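You operate a simulated robot arm through the tools that you are given. There is no shell and no other tool. Be economical: measure what you need, move in short steps, check, and stop when the job is done.

You run a simulated robot arm. Do the job below in one go: nothing can be reset, and whatever is moved stays where it is left.

## Task
Start the load's cooling; switch B on once the green pump lamp lights.
Fine: silver damper open, purple and teal rockers on; B is the grey rocker.

It is judged by the outcome, as a careful person would: the job done as asked, and still so three seconds after it is handed in. It fails if anything else is knocked over, pushed out of place, dropped, spilled or broken.

## Robot
A 7-joint arm with a two-finger parallel gripper on a trunk, on a base that drives. Base frame: it is fixed to the floor where the robot stands at the start and does not move with it; the origin is under the middle of the robot, x ahead of it, y to its left, z up. Readings come in cm, rad, newtons and seconds.
With the tool pointing down near the work surface it reaches from about 26 to 46 cm from the robot's upright axis, wherever it stands. Its first joint turns from -2.897 to 2.897 rad. Places, roughly: black button [0, 60, 80]; black plate [60, 0, 80]; brown valve [60, -10, 80]; grey rocker [-20, 80, 70]; orange lever [-10, 70, 70]; purple rocker [50, 0, 80]; red plunger [80, -20, 100]; silver damper [50, 0, 70]; teal rocker [50, 0, 80]; white button [0, 60, 70]. Payload 3.91 kg.
Tool frame: the origin (TCP) lies between the finger pads and is the grasp point; the fingertips stand 3 cm ahead of it; z points along the fingers, y is the line along which they close. The gripper opens to 11 cm. The fingers are 2 cm wide and 1 cm thick; the gripper's body (4.8 by 11.2 cm) begins 5.5 cm behind the TCP.
Orientation is that of the tool frame in the base frame, as a unit quaternion [w, x, y, z]. With the fingers straight down and closing along the base's y, the tool's x points along the base's -x, its y along +y and its z along -z.

## Interface
- The arm moves only by the tool send_rows. Its argument "steps" is a list of rows, each a list of 7 numbers: the shift along the tool's x, y, z in m, then the turn, a rotation vector about the tool's x, y, z in rad, then the gripper command, from -1 (fully open) to 1 (shut), values between in proportion. In form: [[tx, ty, tz, rx, ry, rz, jaw], ...]. A call has 1 to 20 rows; each row is the pose to reach, as a shift and turn from the pose commanded when the call began, along the tool's axes at that moment. Rows are played at 5 a second. More than 5 cm and 0.15 rad between two rows, or a gripper value outside its range, and nothing of the call is played. Where a pose cannot be reached the arm comes as near as it can. A force on the tool above 90 N (or 10 N above the force at the start of the call, whichever is more), or a blocked arm, ends the call early, and 0.2 s more pass. Each finger travels about 7.2 cm/s and halts on what it meets, pressing with about 30 N; the grip force reading is that of the motor and also rises with nothing between the fingers. The clock runs only during rows and for 0.2 s after the last one: add rows that repeat a pose to give the fingers time. The reply holds the time, the measured pose of the TCP, the force on the tool along the base axes, the opening and the grip force, in the units named above and with some noise, with the torque about the TCP (base axes, N m) and any sound that the robot's microphone picked up.
- Cameras (640 x 400 px; columns grow to the right, rows downward): "scene" is now at [1.7, 19.71, 106.5]; the picture's right is [0.50, -0.86, 0.00], its down [-0.47, -0.27, -0.84] and it looks along [0.73, 0.42, -0.54] (base axes); focal length 214 px, centre (320, 200). "wrist" rides on the gripper at [7.2, 1.7, -10.3] in the tool frame; the picture's right is [-0.23, 0.97, 0.00], its down [-0.76, -0.18, -0.62] and it looks along [-0.61, -0.14, 0.78] (tool axes); focal length 222 px, centre (320, 200). There is no depth. A picture from a camera that has moved, and an enlarged one, comes with that camera's place and axes in the base frame and with its lens.
- grab_frame(camera): a new picture of that camera. No time passes.
- raise_lower(by): slides the trunk up (or, below 0, down) by that many cm; the arm and the scene camera ride with it, the base frame stays. It gives what a move gives, with no picture.
- steer(legs): drives the robot by 1 to 6 legs, each [ahead, left, turn to the left] in cm, cm and rad, along the robot's own axes; the way and the turn of a leg run together, so that a leg with both is an arc; at most 150 cm and 3.142 rad a leg. The arm and the cameras ride along, it lands a little off, and it stops where it bumps. It gives what a move gives.
- pan_tilt(pan, tilt): turns the head with the scene camera to pan (to the left, within 2.705 rad either way) and tilt (down, from -0.506 to 1.204), counted from straight ahead of the robot. It gives what a move gives.
- zoom(camera, box): a new picture of the part [left, top, right, bottom] of that camera's present view, enlarged. No time passes.
- hand_in(): hands the job in; it is judged then, once.

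Go step by step. Nothing tells you exact positions but the pictures and the camera data: compare them with the known pose of the tool, close in by small moves and look again before you grip or let go. The budget is 120 turns and 90 pictures, counting those below and the enlarged ones. Unless the task says otherwise, let go and move clear before handing in, and close with one line.

The tools are called after ">>>" by a JSON object that holds its "api" and its "payload". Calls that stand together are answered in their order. send_rows: Moves the arm, as the interface text tells. Its arguments: {"type":"object","properties":{"steps":{"type":"array","items":{"type":"array","items":{"type":"number"}}}},"required":["steps"]} The other tools are called the same way: raise_lower (by) slides the trunk up or down; steer (legs) drives the base; pan_tilt (pan, tilt) turns the head that bears the scene camera; grab_frame (camera) takes a picture; zoom (camera, box) takes an enlarged picture of a part of a camera's view; hand_in () hands the job in.

At the start:

```text
t: 0.0
tool_pos: [29.69, 15.31, 90.84]
ee_rot: [0.0, 0.0, 1.0, -0.001]
wrist_force: [0.2, -0.2, 0.5]
torque: [0.01, -0.01, 0.04]
gripper_width: 11.01
grasp_force: 0.1
trunk travel left (down, up): [-12.5, 6.5]
robot x, y, heading: [-0.06, -0.06, 0.0]
head pan, tilt: [0.527, 0.569]
```

scene: 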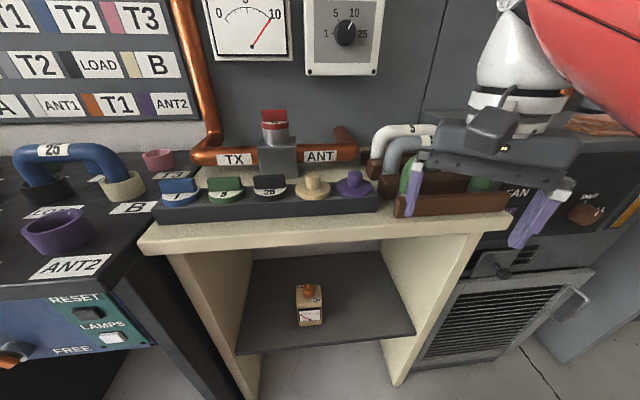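
wrist: 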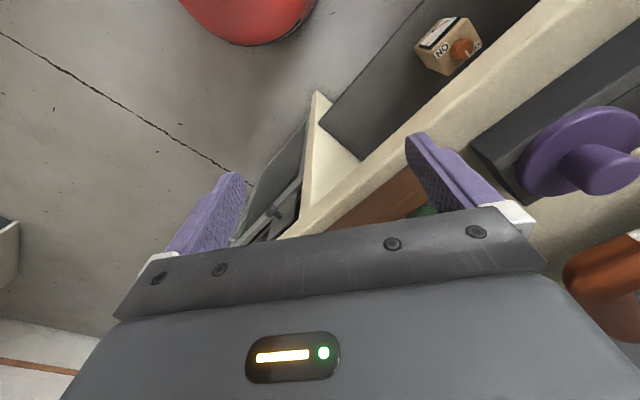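

I see a bench with coax plugs and a cooling unit to the right, partly hidden by the arm. I'll look around with the head first.

>>> {"api": "pan_tilt", "payload": {"pan": -0.1, "tilt": 0.6}}

>>> {"api": "grab_frame", "payload": {"camera": "scene"}}

>>> {"api": "pan_tilt", "payload": {"pan": 1.5, "tilt": 0.5}}

>>> {"api": "grab_frame", "payload": {"camera": "scene"}}

```text
t: 1.0
tool_pos: [29.62, 15.2, 90.95]
ee_rot: [0.0, 0.0, 1.0, 0.0]
wrist_force: [0.0, -0.2, 0.3]
torque: [-0.01, 0.0, -0.01]
gripper_width: 10.99
grasp_force: 0.1
trunk travel left (down, up): [-12.5, 6.5]
robot x, y, heading: [-0.24, 0.06, 0.0]
head pan, tilt: [-0.099, 0.6]
```

```text
87 pictures are left
camera scene: at [2.78, 14.35, 106.23], right [-0.1, -1.0, 0.0], down [-0.56, 0.06, -0.83], along [0.82, -0.08, -0.56], focal length 214 px, centre (320, 200)
```

scene: 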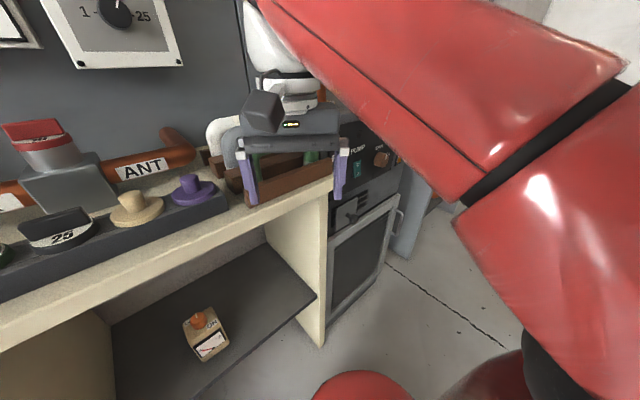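

```text
t: 2.7
tool_pos: [29.53, 15.34, 90.88]
ee_rot: [0.001, 0.001, 1.0, 0.0]
wrist_force: [0.4, -0.3, -1.1]
torque: [0.0, -0.02, 0.01]
gripper_width: 11.0
grasp_force: 0.0
trunk travel left (down, up): [-12.5, 6.5]
robot x, y, heading: [0.29, 0.1, 0.002]
head pan, tilt: [1.499, 0.499]
```

```text
86 pictures are left
camera scene: at [-5.36, 24.3, 107.14], right [1.0, -0.07, 0.0], down [-0.03, -0.48, -0.88], along [0.06, 0.88, -0.48], focal length 214 px, centre (320, 200)
```

scene: 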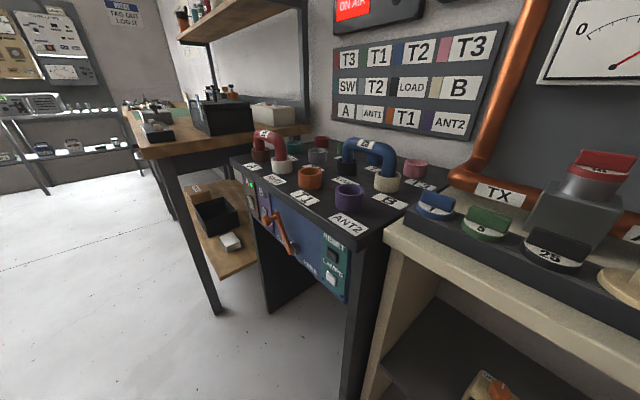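

The blue panel on the left holds the grey rocker for B, and the fan/pump unit is to the right behind the gripper. I'll zoom on each.

>>> {"api": "zoom", "payload": {"camera": "scene", "box": [230, 130, 390, 310]}}

>>> {"api": "pan_tilt", "payload": {"pan": 0.0, "tilt": 0.4}}

>>> {"api": "zoom", "payload": {"camera": "scene", "box": [200, 50, 480, 400]}}

```text
2.22 times, centred on (310, 220) of scene
camera zoom: at [-5.36, 24.3, 107.14], right [1.0, -0.07, 0.0], down [-0.03, -0.48, -0.88], along [0.06, 0.88, -0.48], focal length 477 px, centre (342, 156)
```

zoom: 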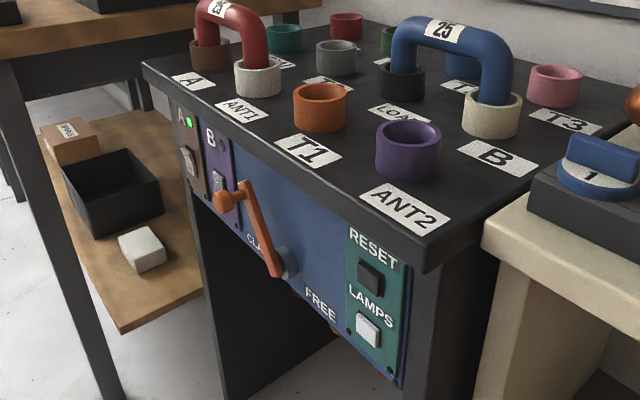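

```text
t: 4.3
tool_pos: [29.61, 15.35, 90.89]
ee_rot: [0.0, 0.0, 1.0, 0.0]
wrist_force: [-0.3, 0.1, 0.2]
torque: [-0.01, 0.0, 0.01]
gripper_width: 11.01
grasp_force: 0.0
trunk travel left (down, up): [-12.5, 6.5]
robot x, y, heading: [0.41, 0.11, 0.001]
head pan, tilt: [0.0, 0.4]
```

```text
1.14 times, centred on (340, 225) of scene
camera zoom: at [3.25, 15.23, 108.05], right [0.0, -1.0, 0.0], down [-0.39, 0.0, -0.92], along [0.92, 0.0, -0.39], focal length 245 px, centre (297, 171)
```

zoom: 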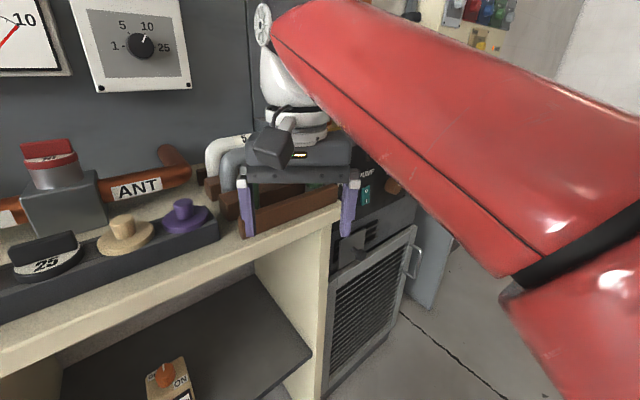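

B is already linked to LOAD. The gripper hides the fan unit, so I'll back off and look again.

>>> {"api": "steer", "payload": {"legs": [[-30, 0, 0]]}}

>>> {"api": "send_rows", "payload": {"steps": [[0, 0.04, 0, 0, 0, 0, 1], [0, 0.08, 0, 0, 0, 0, 1], [0, 0.12, 0, 0, 0, 0, 1], [0, 0.15, 0, 0, 0, 0, 1], [0, 0.15, 0, 0, 0, 0, 1]]}}

>>> {"api": "pan_tilt", "payload": {"pan": -0.1, "tilt": 0.4}}

>>> {"api": "grab_frame", "payload": {"camera": "scene"}}

```text
t: 6.3
tool_pos: [-0.34, 15.17, 90.87]
ee_rot: [-0.001, 0.003, 1.0, -0.001]
wrist_force: [0.0, -0.2, 0.0]
torque: [-0.01, 0.03, -0.01]
gripper_width: 11.01
grasp_force: 0.1
trunk travel left (down, up): [-12.5, 6.5]
robot x, y, heading: [-30.03, 0.14, -0.008]
head pan, tilt: [0.0, 0.4]
```

```text
t: 7.5
tool_pos: [-0.39, 30.36, 90.87]
ee_rot: [0.0, 0.003, 1.0, 0.0]
wrist_force: [-0.9, 0.9, 0.0]
torque: [-0.02, 0.0, 0.02]
gripper_width: 0.01
grasp_force: 30.1
trunk travel left (down, up): [-12.5, 6.5]
robot x, y, heading: [-30.14, 0.08, -0.005]
head pan, tilt: [0.0, 0.4]
```

```text
t: 8.2
tool_pos: [-0.32, 30.32, 91.0]
ee_rot: [0.0, 0.002, 1.0, 0.0]
wrist_force: [0.6, 0.4, -1.0]
torque: [0.04, -0.01, -0.01]
gripper_width: 0.01
grasp_force: 30.0
trunk travel left (down, up): [-12.5, 6.5]
robot x, y, heading: [-29.98, 0.37, -0.006]
head pan, tilt: [-0.099, 0.4]
```

```text
83 pictures are left
camera scene: at [-26.75, 14.38, 108.05], right [-0.1, -0.99, 0.0], down [-0.39, 0.04, -0.92], along [0.92, -0.1, -0.39], focal length 214 px, centre (320, 200)
```

scene: 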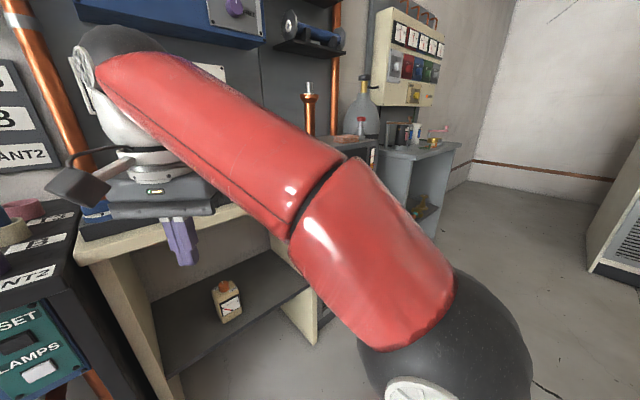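

The arm itself hides the unit. I'll swing the tool to the right side instead.

>>> {"api": "send_rows", "payload": {"steps": [[0, -0.045, 0, 0, 0, 0, 1], [0, -0.09, 0, 0, 0, 0, 1], [0, -0.135, 0, 0, 0, 0, 1], [0, -0.18, 0, 0, 0, 0, 1], [0, -0.225, 0, 0, 0, 0, 1], [0, -0.27, 0, 0, 0, 0, 1], [0, -0.315, 0, 0, 0, 0, 1], [0, -0.36, 0, 0, 0, 0, 1], [0, -0.405, 0, 0, 0, 0, 1], [0, -0.45, 0, 0, 0, 0, 1], [0, -0.495, 0, 0, 0, 0, 1], [0, -0.54, 0, 0, 0, 0, 1], [0, -0.58, 0, 0, 0, 0, 1], [0, -0.58, 0, 0, 0, 0, 1]]}}

>>> {"api": "grab_frame", "payload": {"camera": "scene"}}

>>> {"api": "grab_frame", "payload": {"camera": "wrist"}}

```text
t: 11.2
tool_pos: [-0.58, -27.67, 90.87]
ee_rot: [0.0, 0.003, 1.0, 0.0]
wrist_force: [0.2, -0.6, 1.4]
torque: [-0.04, 0.03, 0.04]
gripper_width: 0.0
grasp_force: 30.1
trunk travel left (down, up): [-12.5, 6.5]
robot x, y, heading: [-30.13, 0.14, -0.008]
head pan, tilt: [-0.099, 0.4]
```

```text
82 pictures are left
camera scene: at [-26.75, 14.36, 108.05], right [-0.1, -0.99, 0.0], down [-0.39, 0.04, -0.92], along [0.92, -0.1, -0.39], focal length 214 px, centre (320, 200)
```

scene: 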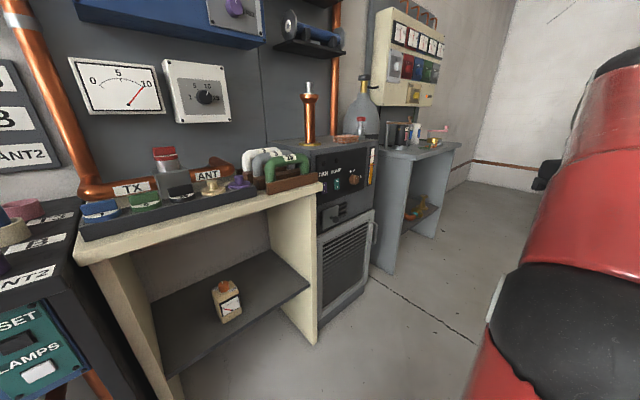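

```text
81 pictures are left
camera wrist: at [-7.8, -26.04, 101.17], right [0.23, 0.97, 0.0], down [0.76, -0.18, 0.62], along [0.61, -0.14, -0.78], focal length 222 px, centre (320, 200)
```

wrist: 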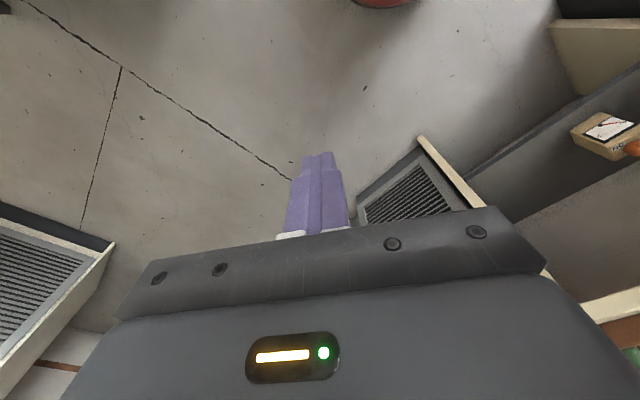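

Now the fan unit is visible. I'll zoom on its panel.

>>> {"api": "zoom", "payload": {"camera": "scene", "box": [290, 60, 400, 240]}}

>>> {"api": "zoom", "payload": {"camera": "scene", "box": [305, 140, 385, 230]}}

```text
2.22 times, centred on (345, 150) of scene
camera zoom: at [-26.75, 14.36, 108.05], right [-0.1, -0.99, 0.0], down [-0.39, 0.04, -0.92], along [0.92, -0.1, -0.39], focal length 477 px, centre (264, 311)
```

zoom: 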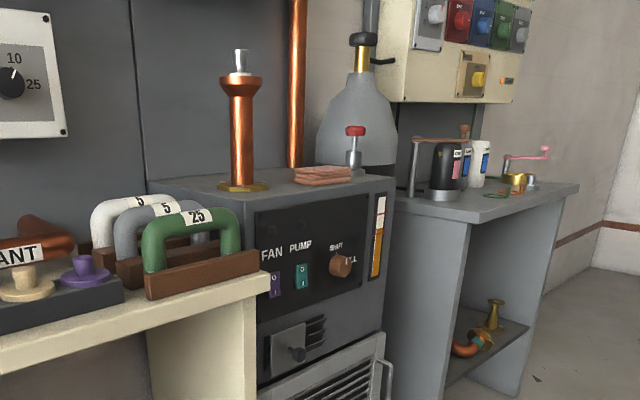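

```text
4.44 times, centred on (345, 185) of scene
camera zoom: at [-26.75, 14.36, 108.05], right [-0.1, -0.99, 0.0], down [-0.39, 0.04, -0.92], along [0.92, -0.1, -0.39], focal length 953 px, centre (209, 267)
```

zoom: 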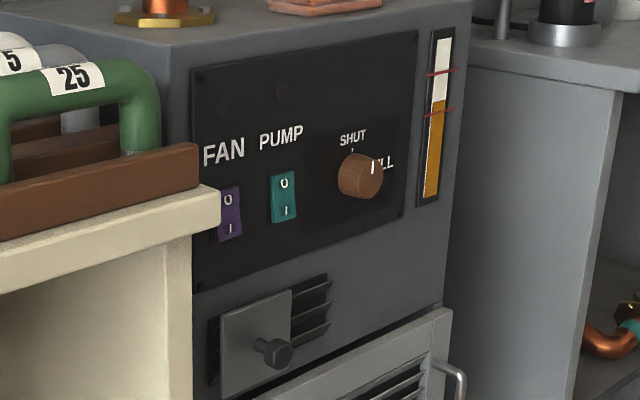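

The panel faces about 0.5 rad left of the robot's forward axis: FAN rocker purple, PUMP rocker teal (I at the bottom), and the silver damper slide below. I'll turn to face it and stand in front.

>>> {"api": "steer", "payload": {"legs": [[0, 0, 0.53], [0, -44, 0], [12, 0, 0]]}}

>>> {"api": "pan_tilt", "payload": {"pan": -0.2, "tilt": 0.5}}

>>> {"api": "grab_frame", "payload": {"camera": "scene"}}

```text
t: 16.2
tool_pos: [41.72, -42.36, 90.83]
ee_rot: [0.0, -0.254, 0.967, 0.0]
wrist_force: [-0.2, 0.0, 0.6]
torque: [0.03, 0.0, -0.01]
gripper_width: 0.02
grasp_force: 29.9
trunk travel left (down, up): [-12.5, 6.5]
robot x, y, heading: [2.34, -32.73, 0.515]
head pan, tilt: [-0.099, 0.4]
```

```text
t: 16.9
tool_pos: [41.75, -42.32, 90.79]
ee_rot: [0.0, -0.255, 0.967, 0.0]
wrist_force: [-0.4, 0.6, 0.5]
torque: [0.04, 0.01, 0.01]
gripper_width: 0.04
grasp_force: 29.6
trunk travel left (down, up): [-12.5, 6.5]
robot x, y, heading: [2.49, -32.96, 0.512]
head pan, tilt: [-0.201, 0.499]
```

```text
78 pictures are left
camera scene: at [-1.81, -19.87, 107.14], right [0.31, -0.95, 0.0], down [-0.45, -0.15, -0.88], along [0.83, 0.27, -0.48], focal length 214 px, centre (320, 200)
```

scene: 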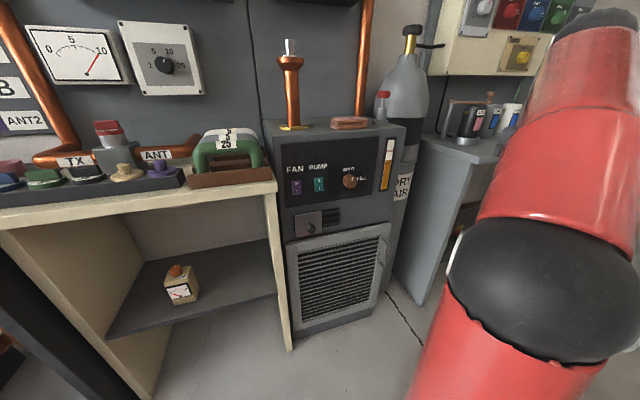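

>>> {"api": "zoom", "payload": {"camera": "scene", "box": [270, 120, 410, 250]}}

```text
3.08 times, centred on (340, 185) of scene
camera zoom: at [-1.81, -19.87, 107.14], right [0.31, -0.95, 0.0], down [-0.45, -0.15, -0.88], along [0.83, 0.27, -0.48], focal length 660 px, centre (258, 246)
```

zoom: 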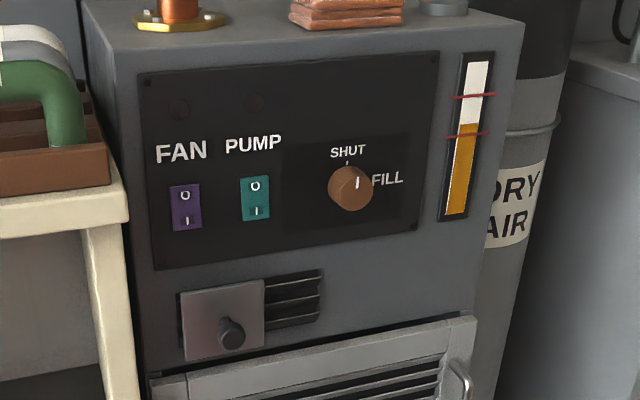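

Teal rocker is at about (54.4, -1.2, 80), purple (51, 4.7, 79.7), damper knob about (50, -0.4, 67). Next I bring the tool in front and turn it horizontal, fingers toward the panel.

>>> {"api": "send_rows", "payload": {"steps": [[-0.01, 0.025, 0, 0, -0.1428, 0, 1], [-0.02, 0.05, 0, 0, -0.2856, 0, 1], [-0.03, 0.075, 0, 0, -0.428, 0, 1], [-0.04, 0.1, 0, 0, -0.571, 0, 1], [-0.05, 0.125, 0, 0, -0.714, 0, 1], [-0.06, 0.15, 0, 0, -0.857, 0, 1], [-0.07, 0.175, 0, 0, -1.0, 0, 1], [-0.08, 0.2, 0, 0, -1.142, 0, 1], [-0.09, 0.225, 0, 0, -1.285, 0, 1], [-0.1, 0.25, 0, 0, -1.428, 0, 1], [-0.11, 0.275, 0, 0, -1.57, 0, 1], [-0.11, 0.275, 0, 0, -1.57, 0, 1]]}}

>>> {"api": "grab_frame", "payload": {"camera": "scene"}}

>>> {"api": "grab_frame", "payload": {"camera": "wrist"}}

```text
t: 19.5
tool_pos: [37.81, -12.83, 90.69]
ee_rot: [0.684, -0.18, 0.684, 0.18]
wrist_force: [-0.4, 0.7, 0.2]
torque: [0.02, 0.03, 0.01]
gripper_width: 0.02
grasp_force: 29.7
trunk travel left (down, up): [-12.5, 6.5]
robot x, y, heading: [2.32, -32.73, 0.517]
head pan, tilt: [-0.201, 0.499]
```

```text
76 pictures are left
camera scene: at [-1.82, -19.87, 107.14], right [0.31, -0.95, 0.0], down [-0.46, -0.15, -0.88], along [0.83, 0.27, -0.48], focal length 214 px, centre (320, 200)
```

scene: 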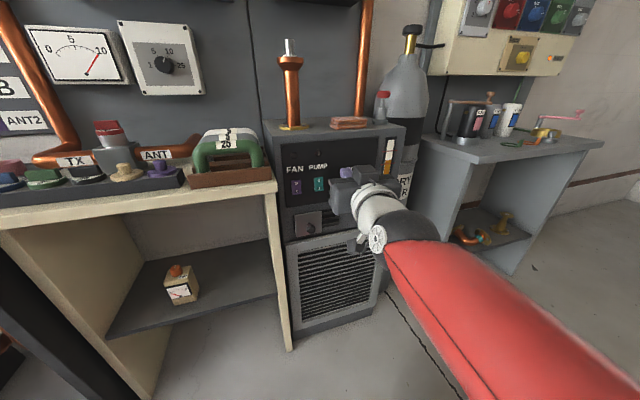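

```text
75 pictures are left
camera wrist: at [27.94, -16.54, 83.5], right [-0.48, 0.85, 0.23], down [-0.45, -0.46, 0.76], along [0.75, 0.26, 0.61], focal length 222 px, centre (320, 200)
```

wrist: 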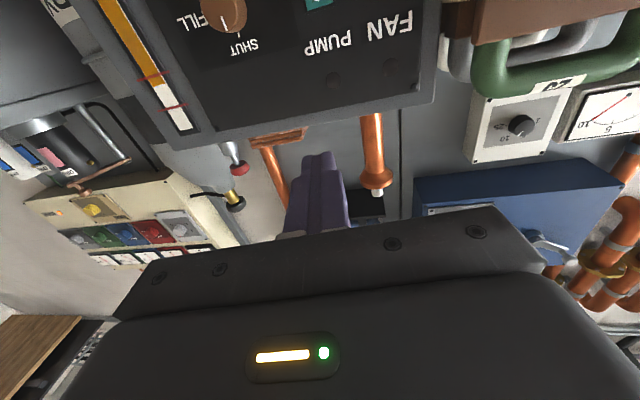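

The tool reaches well horizontally. I'll examine the damper closely before touching it.

>>> {"api": "zoom", "payload": {"camera": "scene", "box": [280, 200, 350, 245]}}

>>> {"api": "zoom", "payload": {"camera": "scene", "box": [280, 150, 340, 200]}}

```text
8.89 times, centred on (315, 222) of scene
camera zoom: at [-1.82, -19.87, 107.14], right [0.31, -0.95, 0.0], down [-0.46, -0.15, -0.88], along [0.83, 0.27, -0.48], focal length 1906 px, centre (364, 0)
```

zoom: 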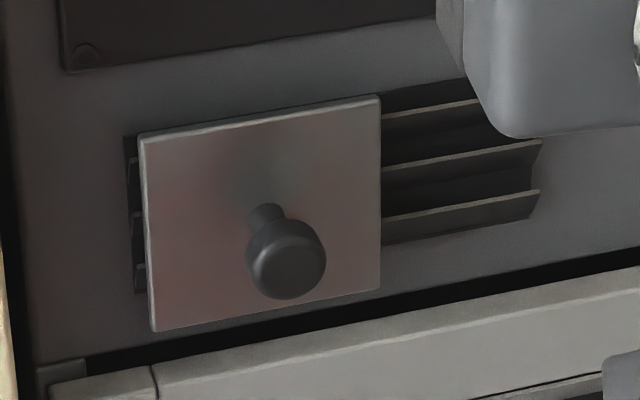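

```text
8.00 times, centred on (310, 175) of scene
camera zoom: at [-1.82, -19.87, 107.14], right [0.31, -0.95, 0.0], down [-0.46, -0.15, -0.88], along [0.83, 0.27, -0.48], focal length 1716 px, centre (400, 400)
```

zoom: 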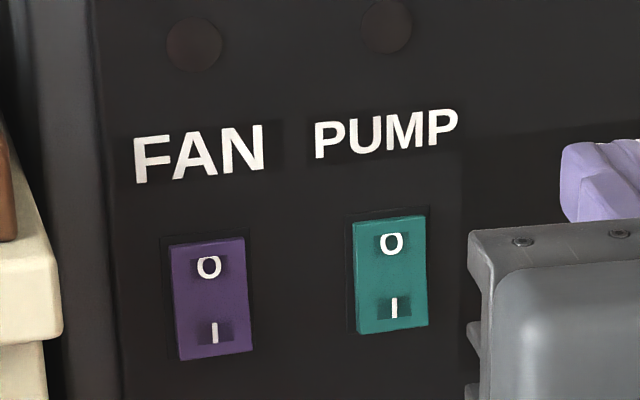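

Lamps are dark, both rockers at O; the louvre is half covered by the plate. I'll lower the tool beside the damper for a close wrist view.

>>> {"api": "send_rows", "payload": {"steps": [[0.04, 0, 0, 0, 0, 0, 1], [0.08, 0, 0, 0, 0, 0, 1], [0.12, 0, 0, 0, 0, 0, 1], [0.16, 0, 0, 0, 0, 0, 1], [0.2, 0.0, 0, 0, 0, 0, 1], [0.22, 0.02, 0, 0, 0, 0, 1], [0.22, 0.045, 0, 0, 0, 0, 1], [0.22, 0.045, 0, 0, 0, 0, 1]]}}

>>> {"api": "grab_frame", "payload": {"camera": "scene"}}

>>> {"api": "grab_frame", "payload": {"camera": "wrist"}}

```text
t: 21.3
tool_pos: [40.48, -4.64, 75.1]
ee_rot: [0.683, -0.181, 0.684, 0.181]
wrist_force: [-0.2, 0.3, -0.9]
torque: [0.01, 0.02, -0.02]
gripper_width: 0.0
grasp_force: 30.1
out of reach, approached as far as the arm can: row 3, 4, 5, 6, 7, 8
trunk travel left (down, up): [-12.5, 6.5]
robot x, y, heading: [2.16, -33.41, 0.514]
head pan, tilt: [-0.201, 0.499]
```

```text
72 pictures are left
camera scene: at [-1.82, -19.87, 107.14], right [0.31, -0.95, 0.0], down [-0.46, -0.15, -0.88], along [0.83, 0.27, -0.48], focal length 214 px, centre (320, 200)
```

scene: 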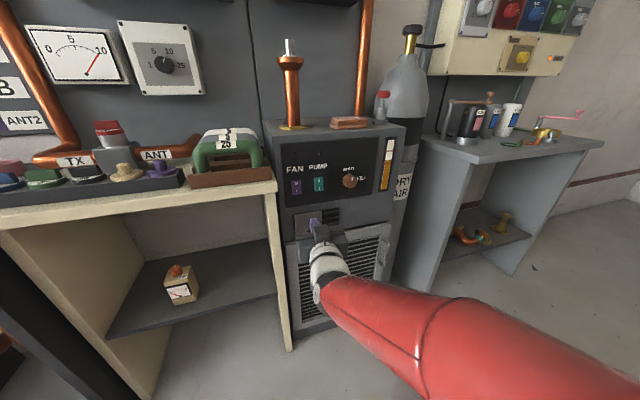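

```text
71 pictures are left
camera wrist: at [30.59, -8.37, 67.85], right [-0.48, 0.85, 0.23], down [-0.45, -0.46, 0.76], along [0.75, 0.26, 0.61], focal length 222 px, centre (320, 200)
```

wrist: 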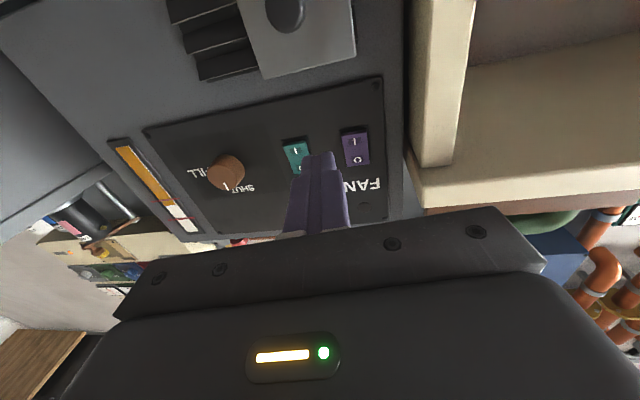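

The arm's low limit is about z 75 at this trunk height, so I'll lower the trunk.

>>> {"api": "raise_lower", "payload": {"by": -12}}

>>> {"api": "grab_frame", "payload": {"camera": "wrist"}}

>>> {"api": "grab_frame", "payload": {"camera": "scene"}}

```text
t: 22.8
tool_pos: [40.5, -4.77, 63.06]
ee_rot: [0.683, -0.18, 0.684, 0.18]
wrist_force: [0.0, 0.2, 0.3]
torque: [0.01, -0.01, -0.01]
gripper_width: 0.0
grasp_force: 30.2
trunk travel left (down, up): [-0.5, 18.5]
robot x, y, heading: [2.38, -32.67, 0.516]
head pan, tilt: [-0.201, 0.499]
```

```text
70 pictures are left
camera wrist: at [30.6, -8.38, 55.87], right [-0.48, 0.85, 0.23], down [-0.45, -0.46, 0.76], along [0.75, 0.26, 0.61], focal length 222 px, centre (320, 200)
```

wrist: 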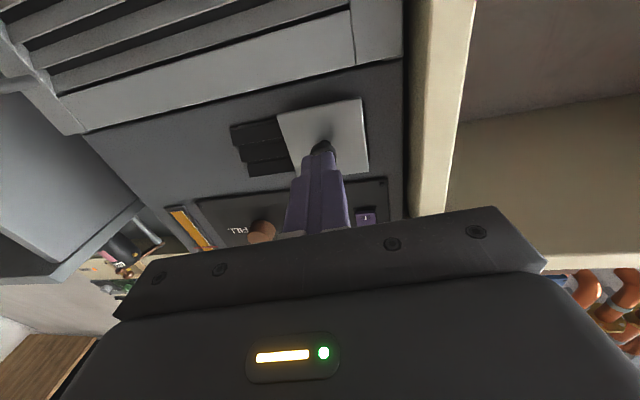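

```text
69 pictures are left
camera scene: at [-1.82, -19.87, 95.14], right [0.31, -0.95, 0.0], down [-0.46, -0.15, -0.88], along [0.83, 0.27, -0.48], focal length 214 px, centre (320, 200)
```

scene: 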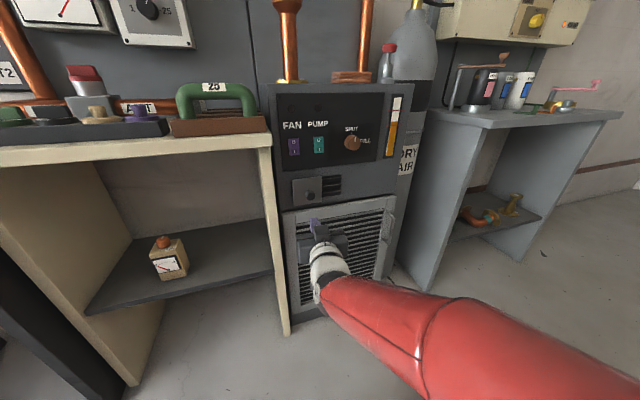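

Knob front is at about (50.7, 0.3, 66). I'll open the fingers, line up in height and approach part-way.

>>> {"api": "send_rows", "payload": {"steps": [[-0.01, -0.003, 0.0, 0, 0, 0, 0.0], [-0.03, -0.006, 0.02, 0, 0, 0, 0.0], [-0.03, -0.006, 0.045, 0, 0, 0, 0.0], [-0.03, -0.006, 0.045, 0, 0, 0, 0.0]]}}

>>> {"api": "grab_frame", "payload": {"camera": "wrist"}}

>>> {"api": "zoom", "payload": {"camera": "scene", "box": [270, 160, 370, 260]}}

```text
t: 23.8
tool_pos: [44.57, -3.14, 66.1]
ee_rot: [0.683, -0.18, 0.685, 0.18]
wrist_force: [-0.8, -0.6, 0.4]
torque: [0.0, -0.03, -0.01]
gripper_width: 5.51
grasp_force: 0.1
trunk travel left (down, up): [-0.5, 18.5]
robot x, y, heading: [2.46, -33.23, 0.519]
head pan, tilt: [-0.201, 0.499]
```

```text
68 pictures are left
camera wrist: at [34.73, -6.75, 58.84], right [-0.48, 0.85, 0.23], down [-0.45, -0.46, 0.76], along [0.75, 0.26, 0.61], focal length 222 px, centre (320, 200)
```

wrist: 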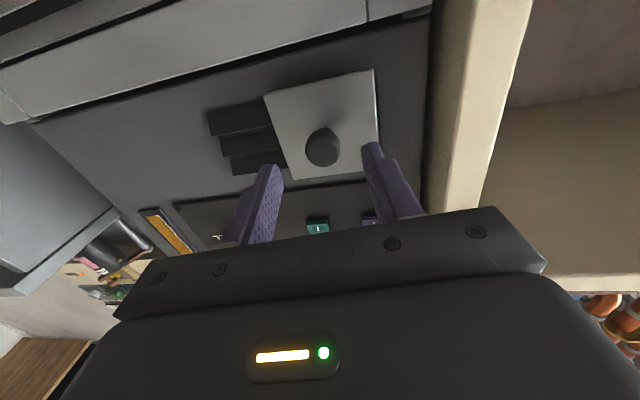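

```text
4.00 times, centred on (320, 210) of scene
camera zoom: at [-1.82, -19.87, 95.14], right [0.31, -0.95, 0.0], down [-0.46, -0.15, -0.88], along [0.83, 0.27, -0.48], focal length 858 px, centre (320, 160)
```

zoom: 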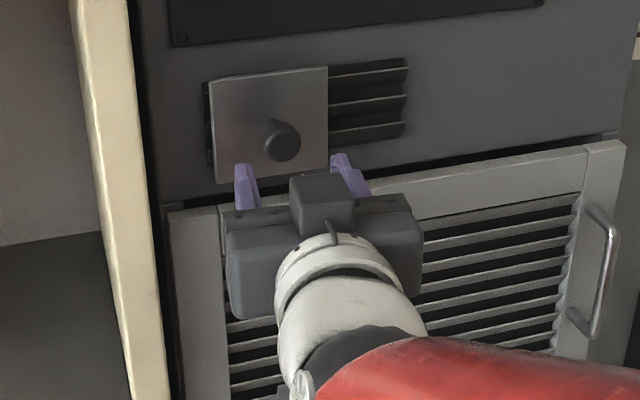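

Fingers are aligned with the knob. Advance 4.8 cm and close on it.

>>> {"api": "send_rows", "payload": {"steps": [[-0.004, 0, 0.02, 0, 0, 0, 0.0], [-0.004, 0, 0.04, 0, 0, 0, 0.0], [-0.004, 0, 0.048, 0, 0, 0, 0.0], [-0.004, 0, 0.048, 0, 0, 0, 0.0]]}}

>>> {"api": "grab_frame", "payload": {"camera": "wrist"}}

```text
t: 24.8
tool_pos: [48.78, -0.51, 66.35]
ee_rot: [0.683, -0.181, 0.684, 0.18]
wrist_force: [-0.1, -0.1, -0.8]
torque: [0.01, 0.01, 0.0]
gripper_width: 5.49
grasp_force: 0.0
trunk travel left (down, up): [-0.5, 18.5]
robot x, y, heading: [2.17, -32.81, 0.513]
head pan, tilt: [-0.201, 0.499]
```

```text
66 pictures are left
camera wrist: at [38.88, -4.33, 59.23], right [-0.48, 0.85, 0.23], down [-0.45, -0.46, 0.76], along [0.75, 0.26, 0.61], focal length 222 px, centre (320, 200)
```

wrist: 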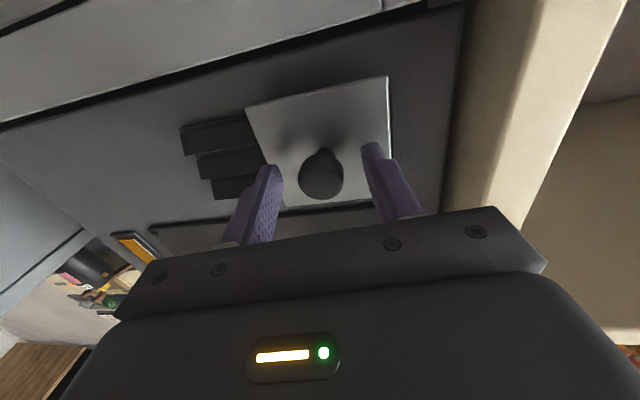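

The knob is between the pads; closing.

>>> {"api": "send_rows", "payload": {"steps": [[0, 0, 0.008, 0, 0, 0, 0.2], [0, 0, 0.008, 0, 0, 0, 1], [0, 0, 0.008, 0, 0, 0, 1], [0, 0, 0.008, 0, 0, 0, 1], [0, 0, 0.008, 0, 0, 0, 1]]}}

>>> {"api": "grab_frame", "payload": {"camera": "wrist"}}

```text
t: 26.0
tool_pos: [49.34, -0.33, 66.43]
ee_rot: [0.683, -0.18, 0.685, 0.179]
wrist_force: [-44.5, -33.8, -6.8]
torque: [-0.04, 0.11, 1.4]
gripper_width: 3.19
grasp_force: 30.1
trunk travel left (down, up): [-0.5, 18.5]
robot x, y, heading: [2.33, -32.94, 0.515]
head pan, tilt: [-0.201, 0.499]
```

```text
65 pictures are left
camera wrist: at [39.45, -4.02, 59.25], right [-0.48, 0.85, 0.23], down [-0.45, -0.46, 0.76], along [0.75, 0.26, 0.61], focal length 222 px, centre (320, 200)
```

wrist: 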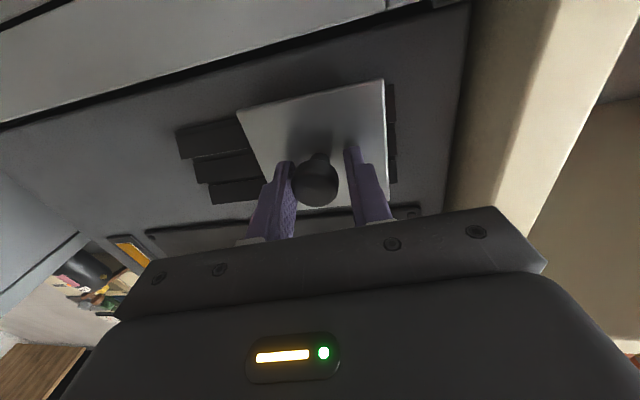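

Gripped, but pressing on the plate (56 N). The plate slid slightly right, so that direction is free; I'll ease back and slide it right.

>>> {"api": "send_rows", "payload": {"steps": [[0, 0, -0.008, 0, 0, 0, 1], [0, 0, -0.008, 0, 0, 0, 1], [0, -0.01, -0.008, 0, 0, 0, 1], [0, -0.02, -0.008, 0, 0, 0, 1], [0, -0.03, -0.008, 0, 0, 0, 1]]}}

>>> {"api": "zoom", "payload": {"camera": "scene", "box": [270, 150, 370, 250]}}

```text
t: 27.2
tool_pos: [50.31, -3.13, 66.34]
ee_rot: [0.683, -0.18, 0.685, 0.179]
wrist_force: [28.4, 21.7, 5.6]
torque: [0.1, -0.11, -0.01]
gripper_width: 2.68
grasp_force: 45.1
trunk travel left (down, up): [-0.5, 18.5]
robot x, y, heading: [2.46, -32.72, 0.516]
head pan, tilt: [-0.201, 0.499]
```

```text
4.00 times, centred on (320, 200) of scene
camera zoom: at [-1.71, -19.78, 95.14], right [0.31, -0.95, 0.0], down [-0.46, -0.15, -0.88], along [0.83, 0.27, -0.48], focal length 858 px, centre (320, 200)
```

zoom: 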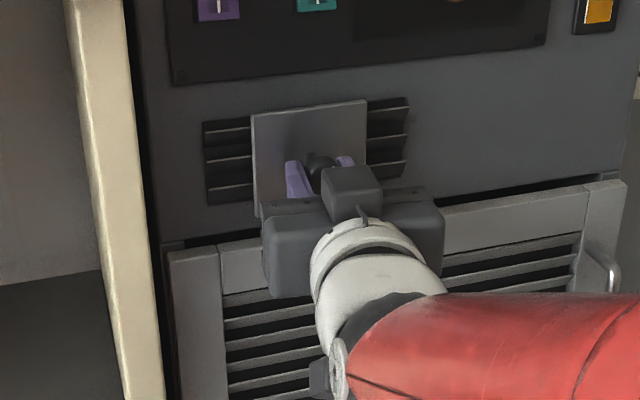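

It slides freely; louvres now show on the left. I'll continue right until it uncovers the vent or stops.

>>> {"api": "send_rows", "payload": {"steps": [[0, -0.01, 0.006, 0, 0, 0, 1], [0, -0.02, 0.006, 0, 0, 0, 1], [0, -0.03, 0.006, 0, 0, 0, 1], [0, -0.04, 0.006, 0, 0, 0, 1], [0, -0.05, 0.006, 0, 0, 0, 1], [0, -0.06, 0.006, 0, 0, 0, 1]]}}

>>> {"api": "zoom", "payload": {"camera": "scene", "box": [270, 150, 370, 250]}}

```text
t: 28.6
tool_pos: [53.81, -8.03, 66.44]
ee_rot: [0.684, -0.18, 0.684, 0.179]
wrist_force: [4.6, 5.2, 2.7]
torque: [-0.19, 0.19, -0.07]
gripper_width: 2.67
grasp_force: 44.8
trunk travel left (down, up): [-0.5, 18.5]
robot x, y, heading: [2.32, -32.79, 0.512]
head pan, tilt: [-0.201, 0.499]
```

```text
4.00 times, centred on (320, 200) of scene
camera zoom: at [-1.78, -19.83, 95.14], right [0.31, -0.95, 0.0], down [-0.46, -0.15, -0.88], along [0.83, 0.27, -0.48], focal length 858 px, centre (320, 200)
```

zoom: 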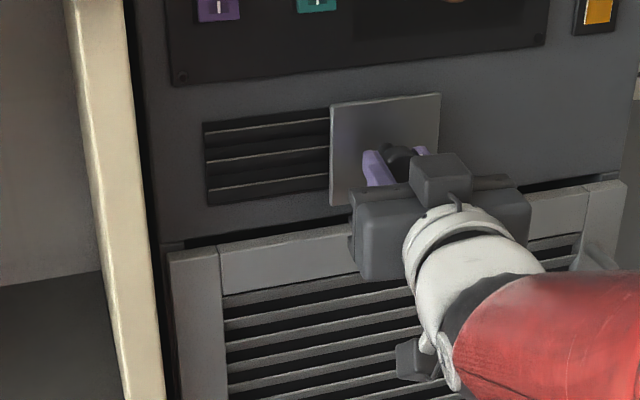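

Continuing right until it stops.

>>> {"api": "send_rows", "payload": {"steps": [[0, -0.01, 0, 0, 0, 0, 1], [0, -0.02, 0, 0, 0, 0, 1], [0, -0.03, 0, 0, 0, 0, 1], [0, -0.04, 0, 0, 0, 0, 1], [0, -0.05, 0, 0, 0, 0, 1], [0, -0.05, 0, 0, 0, 0, 1]]}}

>>> {"api": "zoom", "payload": {"camera": "scene", "box": [270, 150, 370, 250]}}

```text
t: 30.0
tool_pos: [56.41, -12.32, 66.42]
ee_rot: [0.682, -0.181, 0.686, 0.179]
wrist_force: [28.5, 21.1, 0.7]
torque: [-0.01, -0.01, -0.02]
gripper_width: 2.68
grasp_force: 45.8
trunk travel left (down, up): [-0.5, 18.5]
robot x, y, heading: [2.26, -32.9, 0.517]
head pan, tilt: [-0.201, 0.499]
```

```text
4.00 times, centred on (320, 200) of scene
camera zoom: at [-1.68, -19.77, 95.13], right [0.31, -0.95, 0.0], down [-0.46, -0.15, -0.88], along [0.83, 0.27, -0.48], focal length 858 px, centre (320, 200)
```

zoom: 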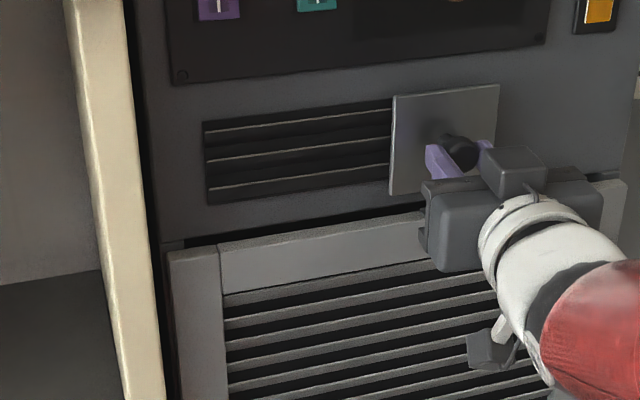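

Almost fully clear; a little further to the stop.

>>> {"api": "send_rows", "payload": {"steps": [[0, -0.005, 0.005, 0, 0, 0, 1], [0, -0.012, 0.005, 0, 0, 0, 1], [0, -0.02, 0.006, 0, 0, 0, 1], [0, -0.028, 0.006, 0, 0, 0, 1], [0, -0.028, 0.006, 0, 0, 0, 1]]}}

>>> {"api": "zoom", "payload": {"camera": "scene", "box": [270, 150, 370, 250]}}

```text
t: 31.2
tool_pos: [57.46, -13.14, 66.6]
ee_rot: [0.681, -0.194, 0.681, 0.187]
wrist_force: [-60.7, 37.5, -11.4]
torque: [-0.15, 0.07, 1.49]
gripper_width: 2.71
grasp_force: 45.0
trunk travel left (down, up): [-0.5, 18.5]
robot x, y, heading: [2.27, -32.68, 0.518]
head pan, tilt: [-0.201, 0.499]
```

```text
4.00 times, centred on (320, 200) of scene
camera zoom: at [-2.14, -19.63, 95.09], right [0.31, -0.95, 0.0], down [-0.45, -0.15, -0.88], along [0.84, 0.27, -0.48], focal length 858 px, centre (320, 200)
```

zoom: 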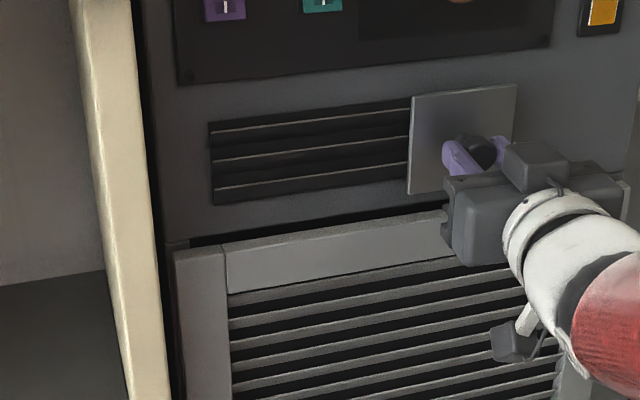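

It's against its stop, louvre uncovered. Relax, open and retreat.

>>> {"api": "send_rows", "payload": {"steps": [[0, 0.012, 0, 0, 0, 0, 1], [0, 0.016, 0, 0, 0, 0, 0.5], [0, 0.016, 0, 0, 0, 0, 0.2], [0, 0.016, 0, 0, 0, 0, 0.1], [0, 0.016, -0.03, 0, 0, 0, 0.1], [0, 0.016, -0.07, 0, 0, 0, 0.1], [0, 0.016, -0.1, 0, 0, 0, 0.1]]}}

>>> {"api": "grab_frame", "payload": {"camera": "scene"}}

```text
t: 32.8
tool_pos: [48.78, -18.22, 66.46]
ee_rot: [0.684, -0.18, 0.684, 0.179]
wrist_force: [-1.1, 0.6, -0.4]
torque: [-0.01, -0.02, 0.0]
gripper_width: 4.96
grasp_force: 0.0
trunk travel left (down, up): [-0.5, 18.5]
robot x, y, heading: [2.33, -33.32, 0.518]
head pan, tilt: [-0.201, 0.499]
```

```text
60 pictures are left
camera scene: at [-1.82, -19.87, 95.14], right [0.31, -0.95, 0.0], down [-0.46, -0.15, -0.88], along [0.83, 0.27, -0.48], focal length 214 px, centre (320, 200)
```

scene: 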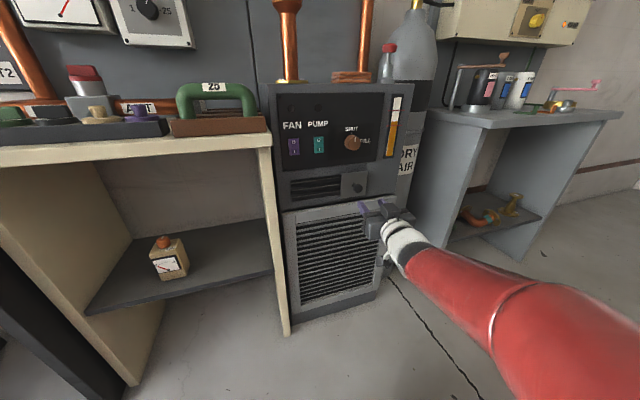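

Damper open. Raise the trunk so the closed fingers are at the rockers' lower halves, and measure rockers again.

>>> {"api": "raise_lower", "payload": {"by": 12}}

>>> {"api": "send_rows", "payload": {"steps": [[0, 0.03, 0, 0, 0, 0, 0.6], [0, 0.07, 0, 0, 0, 0, 1], [0, 0.11, 0, 0, 0, 0, 1], [0, 0.11, 0, 0, 0, 0, 1]]}}

>>> {"api": "grab_frame", "payload": {"camera": "wrist"}}

>>> {"api": "zoom", "payload": {"camera": "scene", "box": [270, 150, 370, 250]}}

```text
t: 34.3
tool_pos: [48.92, -18.13, 78.49]
ee_rot: [0.683, -0.18, 0.685, 0.179]
wrist_force: [0.3, -0.1, 0.1]
torque: [0.01, -0.05, -0.01]
gripper_width: 4.94
grasp_force: 0.1
trunk travel left (down, up): [-12.5, 6.5]
robot x, y, heading: [2.81, -32.78, 0.514]
head pan, tilt: [-0.201, 0.499]
```

```text
t: 35.3
tool_pos: [43.27, -8.51, 78.57]
ee_rot: [0.683, -0.181, 0.684, 0.18]
wrist_force: [-0.4, -0.8, 0.3]
torque: [0.01, 0.0, 0.0]
gripper_width: 0.0
grasp_force: 30.1
trunk travel left (down, up): [-12.5, 6.5]
robot x, y, heading: [2.4, -32.76, 0.518]
head pan, tilt: [-0.201, 0.499]
```

```text
59 pictures are left
camera wrist: at [33.43, -12.24, 71.4], right [-0.48, 0.85, 0.23], down [-0.45, -0.46, 0.76], along [0.75, 0.26, 0.61], focal length 222 px, centre (320, 200)
```

wrist: 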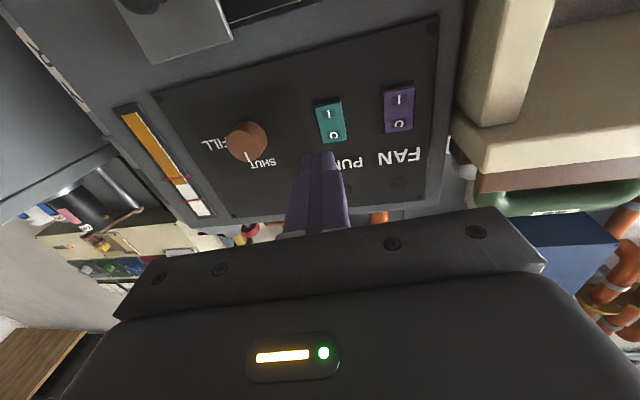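

```text
4.00 times, centred on (320, 200) of scene
camera zoom: at [-1.82, -19.87, 107.14], right [0.31, -0.95, 0.0], down [-0.46, -0.15, -0.88], along [0.83, 0.27, -0.48], focal length 858 px, centre (320, 200)
```

zoom: 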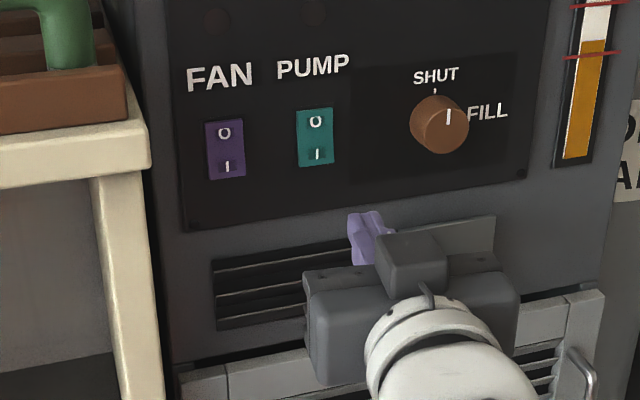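

Purple "I" is at about (50.3, 4.4, 78.7), teal "I" at (53.3, -1.7, 78.9). I'll align with the purple one and press.

>>> {"api": "send_rows", "payload": {"steps": [[0, 0.04, 0, 0, 0, 0, 1], [0, 0.077, 0, 0, 0, 0, 1], [0, 0.077, 0.03, 0, 0, 0, 1], [0, 0.077, 0.06, 0, 0, 0, 1], [0, 0.077, 0.07, 0, 0, 0, 1], [0, 0.077, 0.07, 0, 0, 0, 1]]}}

>>> {"api": "grab_frame", "payload": {"camera": "wrist"}}

>>> {"api": "zoom", "payload": {"camera": "scene", "box": [270, 150, 370, 250]}}

```text
t: 36.7
tool_pos: [45.83, 1.58, 78.52]
ee_rot: [0.683, -0.18, 0.684, 0.18]
wrist_force: [0.3, -0.3, -0.2]
torque: [-0.01, 0.0, 0.01]
gripper_width: 0.0
grasp_force: 30.1
trunk travel left (down, up): [-12.5, 6.5]
robot x, y, heading: [2.07, -33.18, 0.514]
head pan, tilt: [-0.201, 0.499]
```

```text
57 pictures are left
camera wrist: at [35.83, -2.16, 71.28], right [-0.48, 0.85, 0.23], down [-0.45, -0.46, 0.76], along [0.75, 0.26, 0.61], focal length 222 px, centre (320, 200)
```

wrist: 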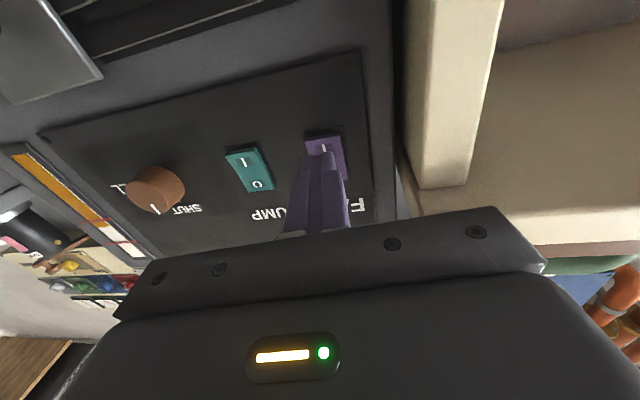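

```text
4.00 times, centred on (320, 200) of scene
camera zoom: at [-1.82, -19.87, 107.14], right [0.31, -0.95, 0.0], down [-0.46, -0.15, -0.88], along [0.83, 0.27, -0.48], focal length 858 px, centre (320, 200)
```

zoom: 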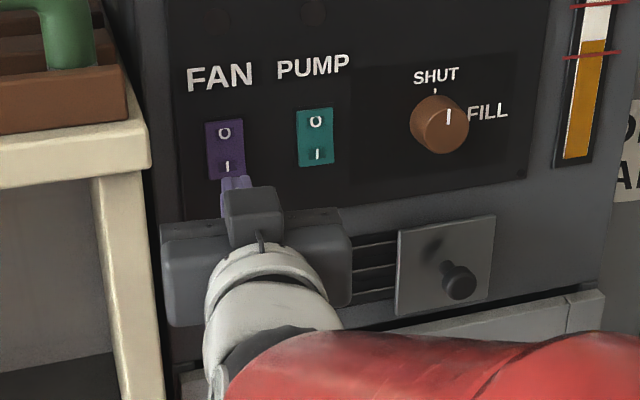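

Aligned below the "I". Pressing forward in small steps.

>>> {"api": "send_rows", "payload": {"steps": [[0, 0, 0.015, 0, 0, 0, 1], [0, 0, 0.02, 0, 0, 0, 1], [0, 0, 0.025, 0, 0, 0, 1], [0, 0, 0.028, 0, 0, 0, 1], [0, 0, 0.031, 0, 0, 0, 1], [0, 0, 0.034, 0, 0, 0, 1]]}}

>>> {"api": "grab_frame", "payload": {"camera": "wrist"}}

```text
t: 38.1
tool_pos: [48.09, 2.93, 78.45]
ee_rot: [0.683, -0.181, 0.684, 0.18]
wrist_force: [-34.7, -28.0, 3.9]
torque: [0.35, -0.42, 0.2]
gripper_width: 0.01
grasp_force: 30.0
trunk travel left (down, up): [-12.5, 6.5]
robot x, y, heading: [2.28, -33.0, 0.514]
head pan, tilt: [-0.201, 0.499]
stopped in row 6: the force on the tool passed its limit at 96 N (the readings are from after the stop); the commanded pose is now the measured one
```

```text
55 pictures are left
camera wrist: at [38.22, -0.79, 71.29], right [-0.48, 0.85, 0.23], down [-0.45, -0.46, 0.76], along [0.75, 0.26, 0.61], focal length 222 px, centre (320, 200)
```

wrist: 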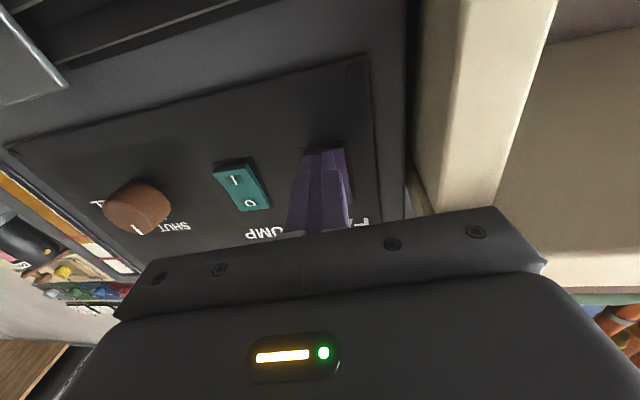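

Pressed until the stop. I'll retreat and look at the rocker and lamps.

>>> {"api": "send_rows", "payload": {"steps": [[0, 0, -0.03, 0, 0, 0, 1], [0, 0, -0.05, 0, 0, 0, 1], [0, 0, -0.05, 0, 0, 0, 1]]}}

>>> {"api": "zoom", "payload": {"camera": "scene", "box": [270, 130, 370, 230]}}

```text
t: 38.9
tool_pos: [44.16, 0.6, 78.16]
ee_rot: [0.681, -0.181, 0.687, 0.179]
wrist_force: [-0.2, -0.8, -0.9]
torque: [-0.02, 0.0, -0.05]
gripper_width: 0.0
grasp_force: 30.0
trunk travel left (down, up): [-12.5, 6.5]
robot x, y, heading: [2.54, -33.06, 0.517]
head pan, tilt: [-0.201, 0.499]
```

```text
4.00 times, centred on (320, 180) of scene
camera zoom: at [-1.91, -19.94, 107.14], right [0.31, -0.95, 0.0], down [-0.46, -0.15, -0.88], along [0.83, 0.27, -0.48], focal length 858 px, centre (320, 280)
```

zoom: 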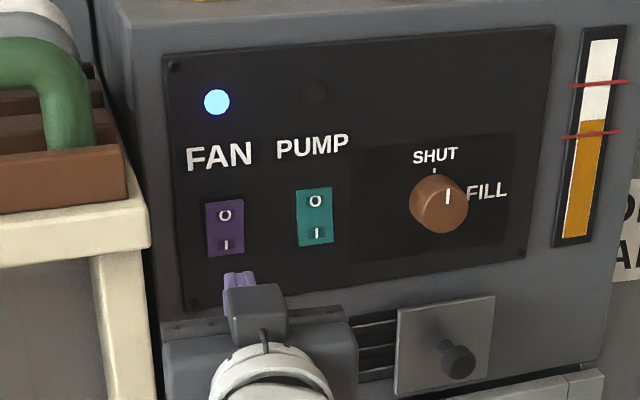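

The fan lamp is lit. Now the teal rocker, 6.8 cm to the right.

>>> {"api": "send_rows", "payload": {"steps": [[-0.006, -0.035, 0, 0, 0, 0, 1], [-0.006, -0.068, 0, 0, 0, 0, 1], [-0.006, -0.068, 0.025, 0, 0, 0, 1], [-0.006, -0.068, 0.025, 0, 0, 0, 1]]}}

>>> {"api": "grab_frame", "payload": {"camera": "wrist"}}

```text
t: 39.9
tool_pos: [49.64, -3.94, 78.95]
ee_rot: [0.681, -0.181, 0.686, 0.179]
wrist_force: [-0.5, -0.6, -0.1]
torque: [0.0, -0.01, 0.0]
gripper_width: 0.02
grasp_force: 29.9
trunk travel left (down, up): [-12.5, 6.5]
robot x, y, heading: [2.23, -32.48, 0.511]
head pan, tilt: [-0.201, 0.499]
```

```text
53 pictures are left
camera wrist: at [39.78, -7.62, 71.7], right [-0.48, 0.85, 0.23], down [-0.45, -0.46, 0.77], along [0.75, 0.26, 0.6], focal length 222 px, centre (320, 200)
```

wrist: 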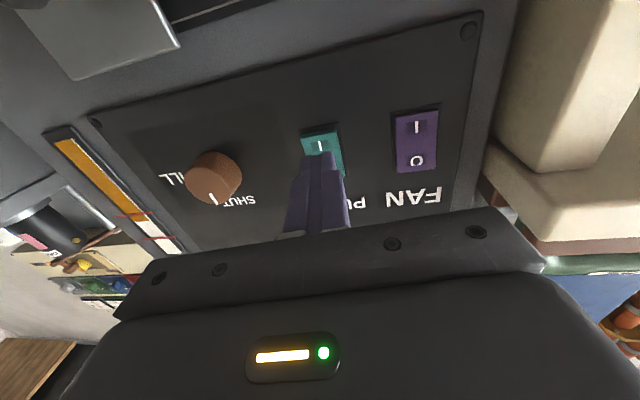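

Aligned; pressing the teal rocker, then backing off.

>>> {"api": "send_rows", "payload": {"steps": [[0.004, 0, 0.01, 0, 0, 0, 1], [0.004, 0, 0.015, 0, 0, 0, 1], [0.004, 0, 0.019, 0, 0, 0, 1], [0.004, 0, 0.022, 0, 0, 0, 1], [0.004, 0, 0.025, 0, 0, 0, 1], [0.004, 0, 0.028, 0, 0, 0, 1]]}}

>>> {"api": "send_rows", "payload": {"steps": [[0, 0, -0.03, 0, 0, 0, 1], [0, 0, -0.06, 0, 0, 0, 1], [0, 0, -0.1, 0, 0, 0, 1]]}}

>>> {"api": "zoom", "payload": {"camera": "scene", "box": [270, 130, 370, 230]}}

```text
t: 41.3
tool_pos: [52.01, -2.7, 78.44]
ee_rot: [0.681, -0.181, 0.686, 0.179]
wrist_force: [0.3, 0.5, -0.3]
torque: [0.01, 0.02, 0.0]
gripper_width: 0.0
grasp_force: 30.0
trunk travel left (down, up): [-12.5, 6.5]
robot x, y, heading: [2.11, -33.04, 0.511]
head pan, tilt: [-0.201, 0.499]
```

```text
t: 42.1
tool_pos: [43.16, -7.4, 78.48]
ee_rot: [0.681, -0.181, 0.686, 0.179]
wrist_force: [-0.4, 1.0, 0.2]
torque: [-0.01, -0.01, -0.04]
gripper_width: 0.0
grasp_force: 29.5
trunk travel left (down, up): [-12.5, 6.5]
robot x, y, heading: [2.36, -33.1, 0.516]
head pan, tilt: [-0.201, 0.499]
```

```text
4.00 times, centred on (320, 180) of scene
camera zoom: at [-1.91, -19.95, 107.14], right [0.31, -0.95, 0.0], down [-0.46, -0.15, -0.88], along [0.83, 0.27, -0.48], focal length 858 px, centre (320, 280)
```

zoom: 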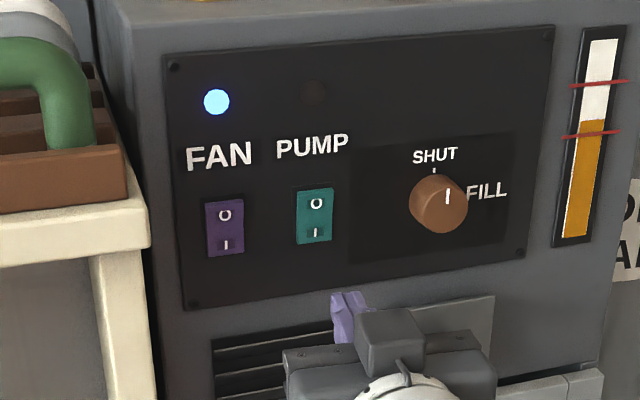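

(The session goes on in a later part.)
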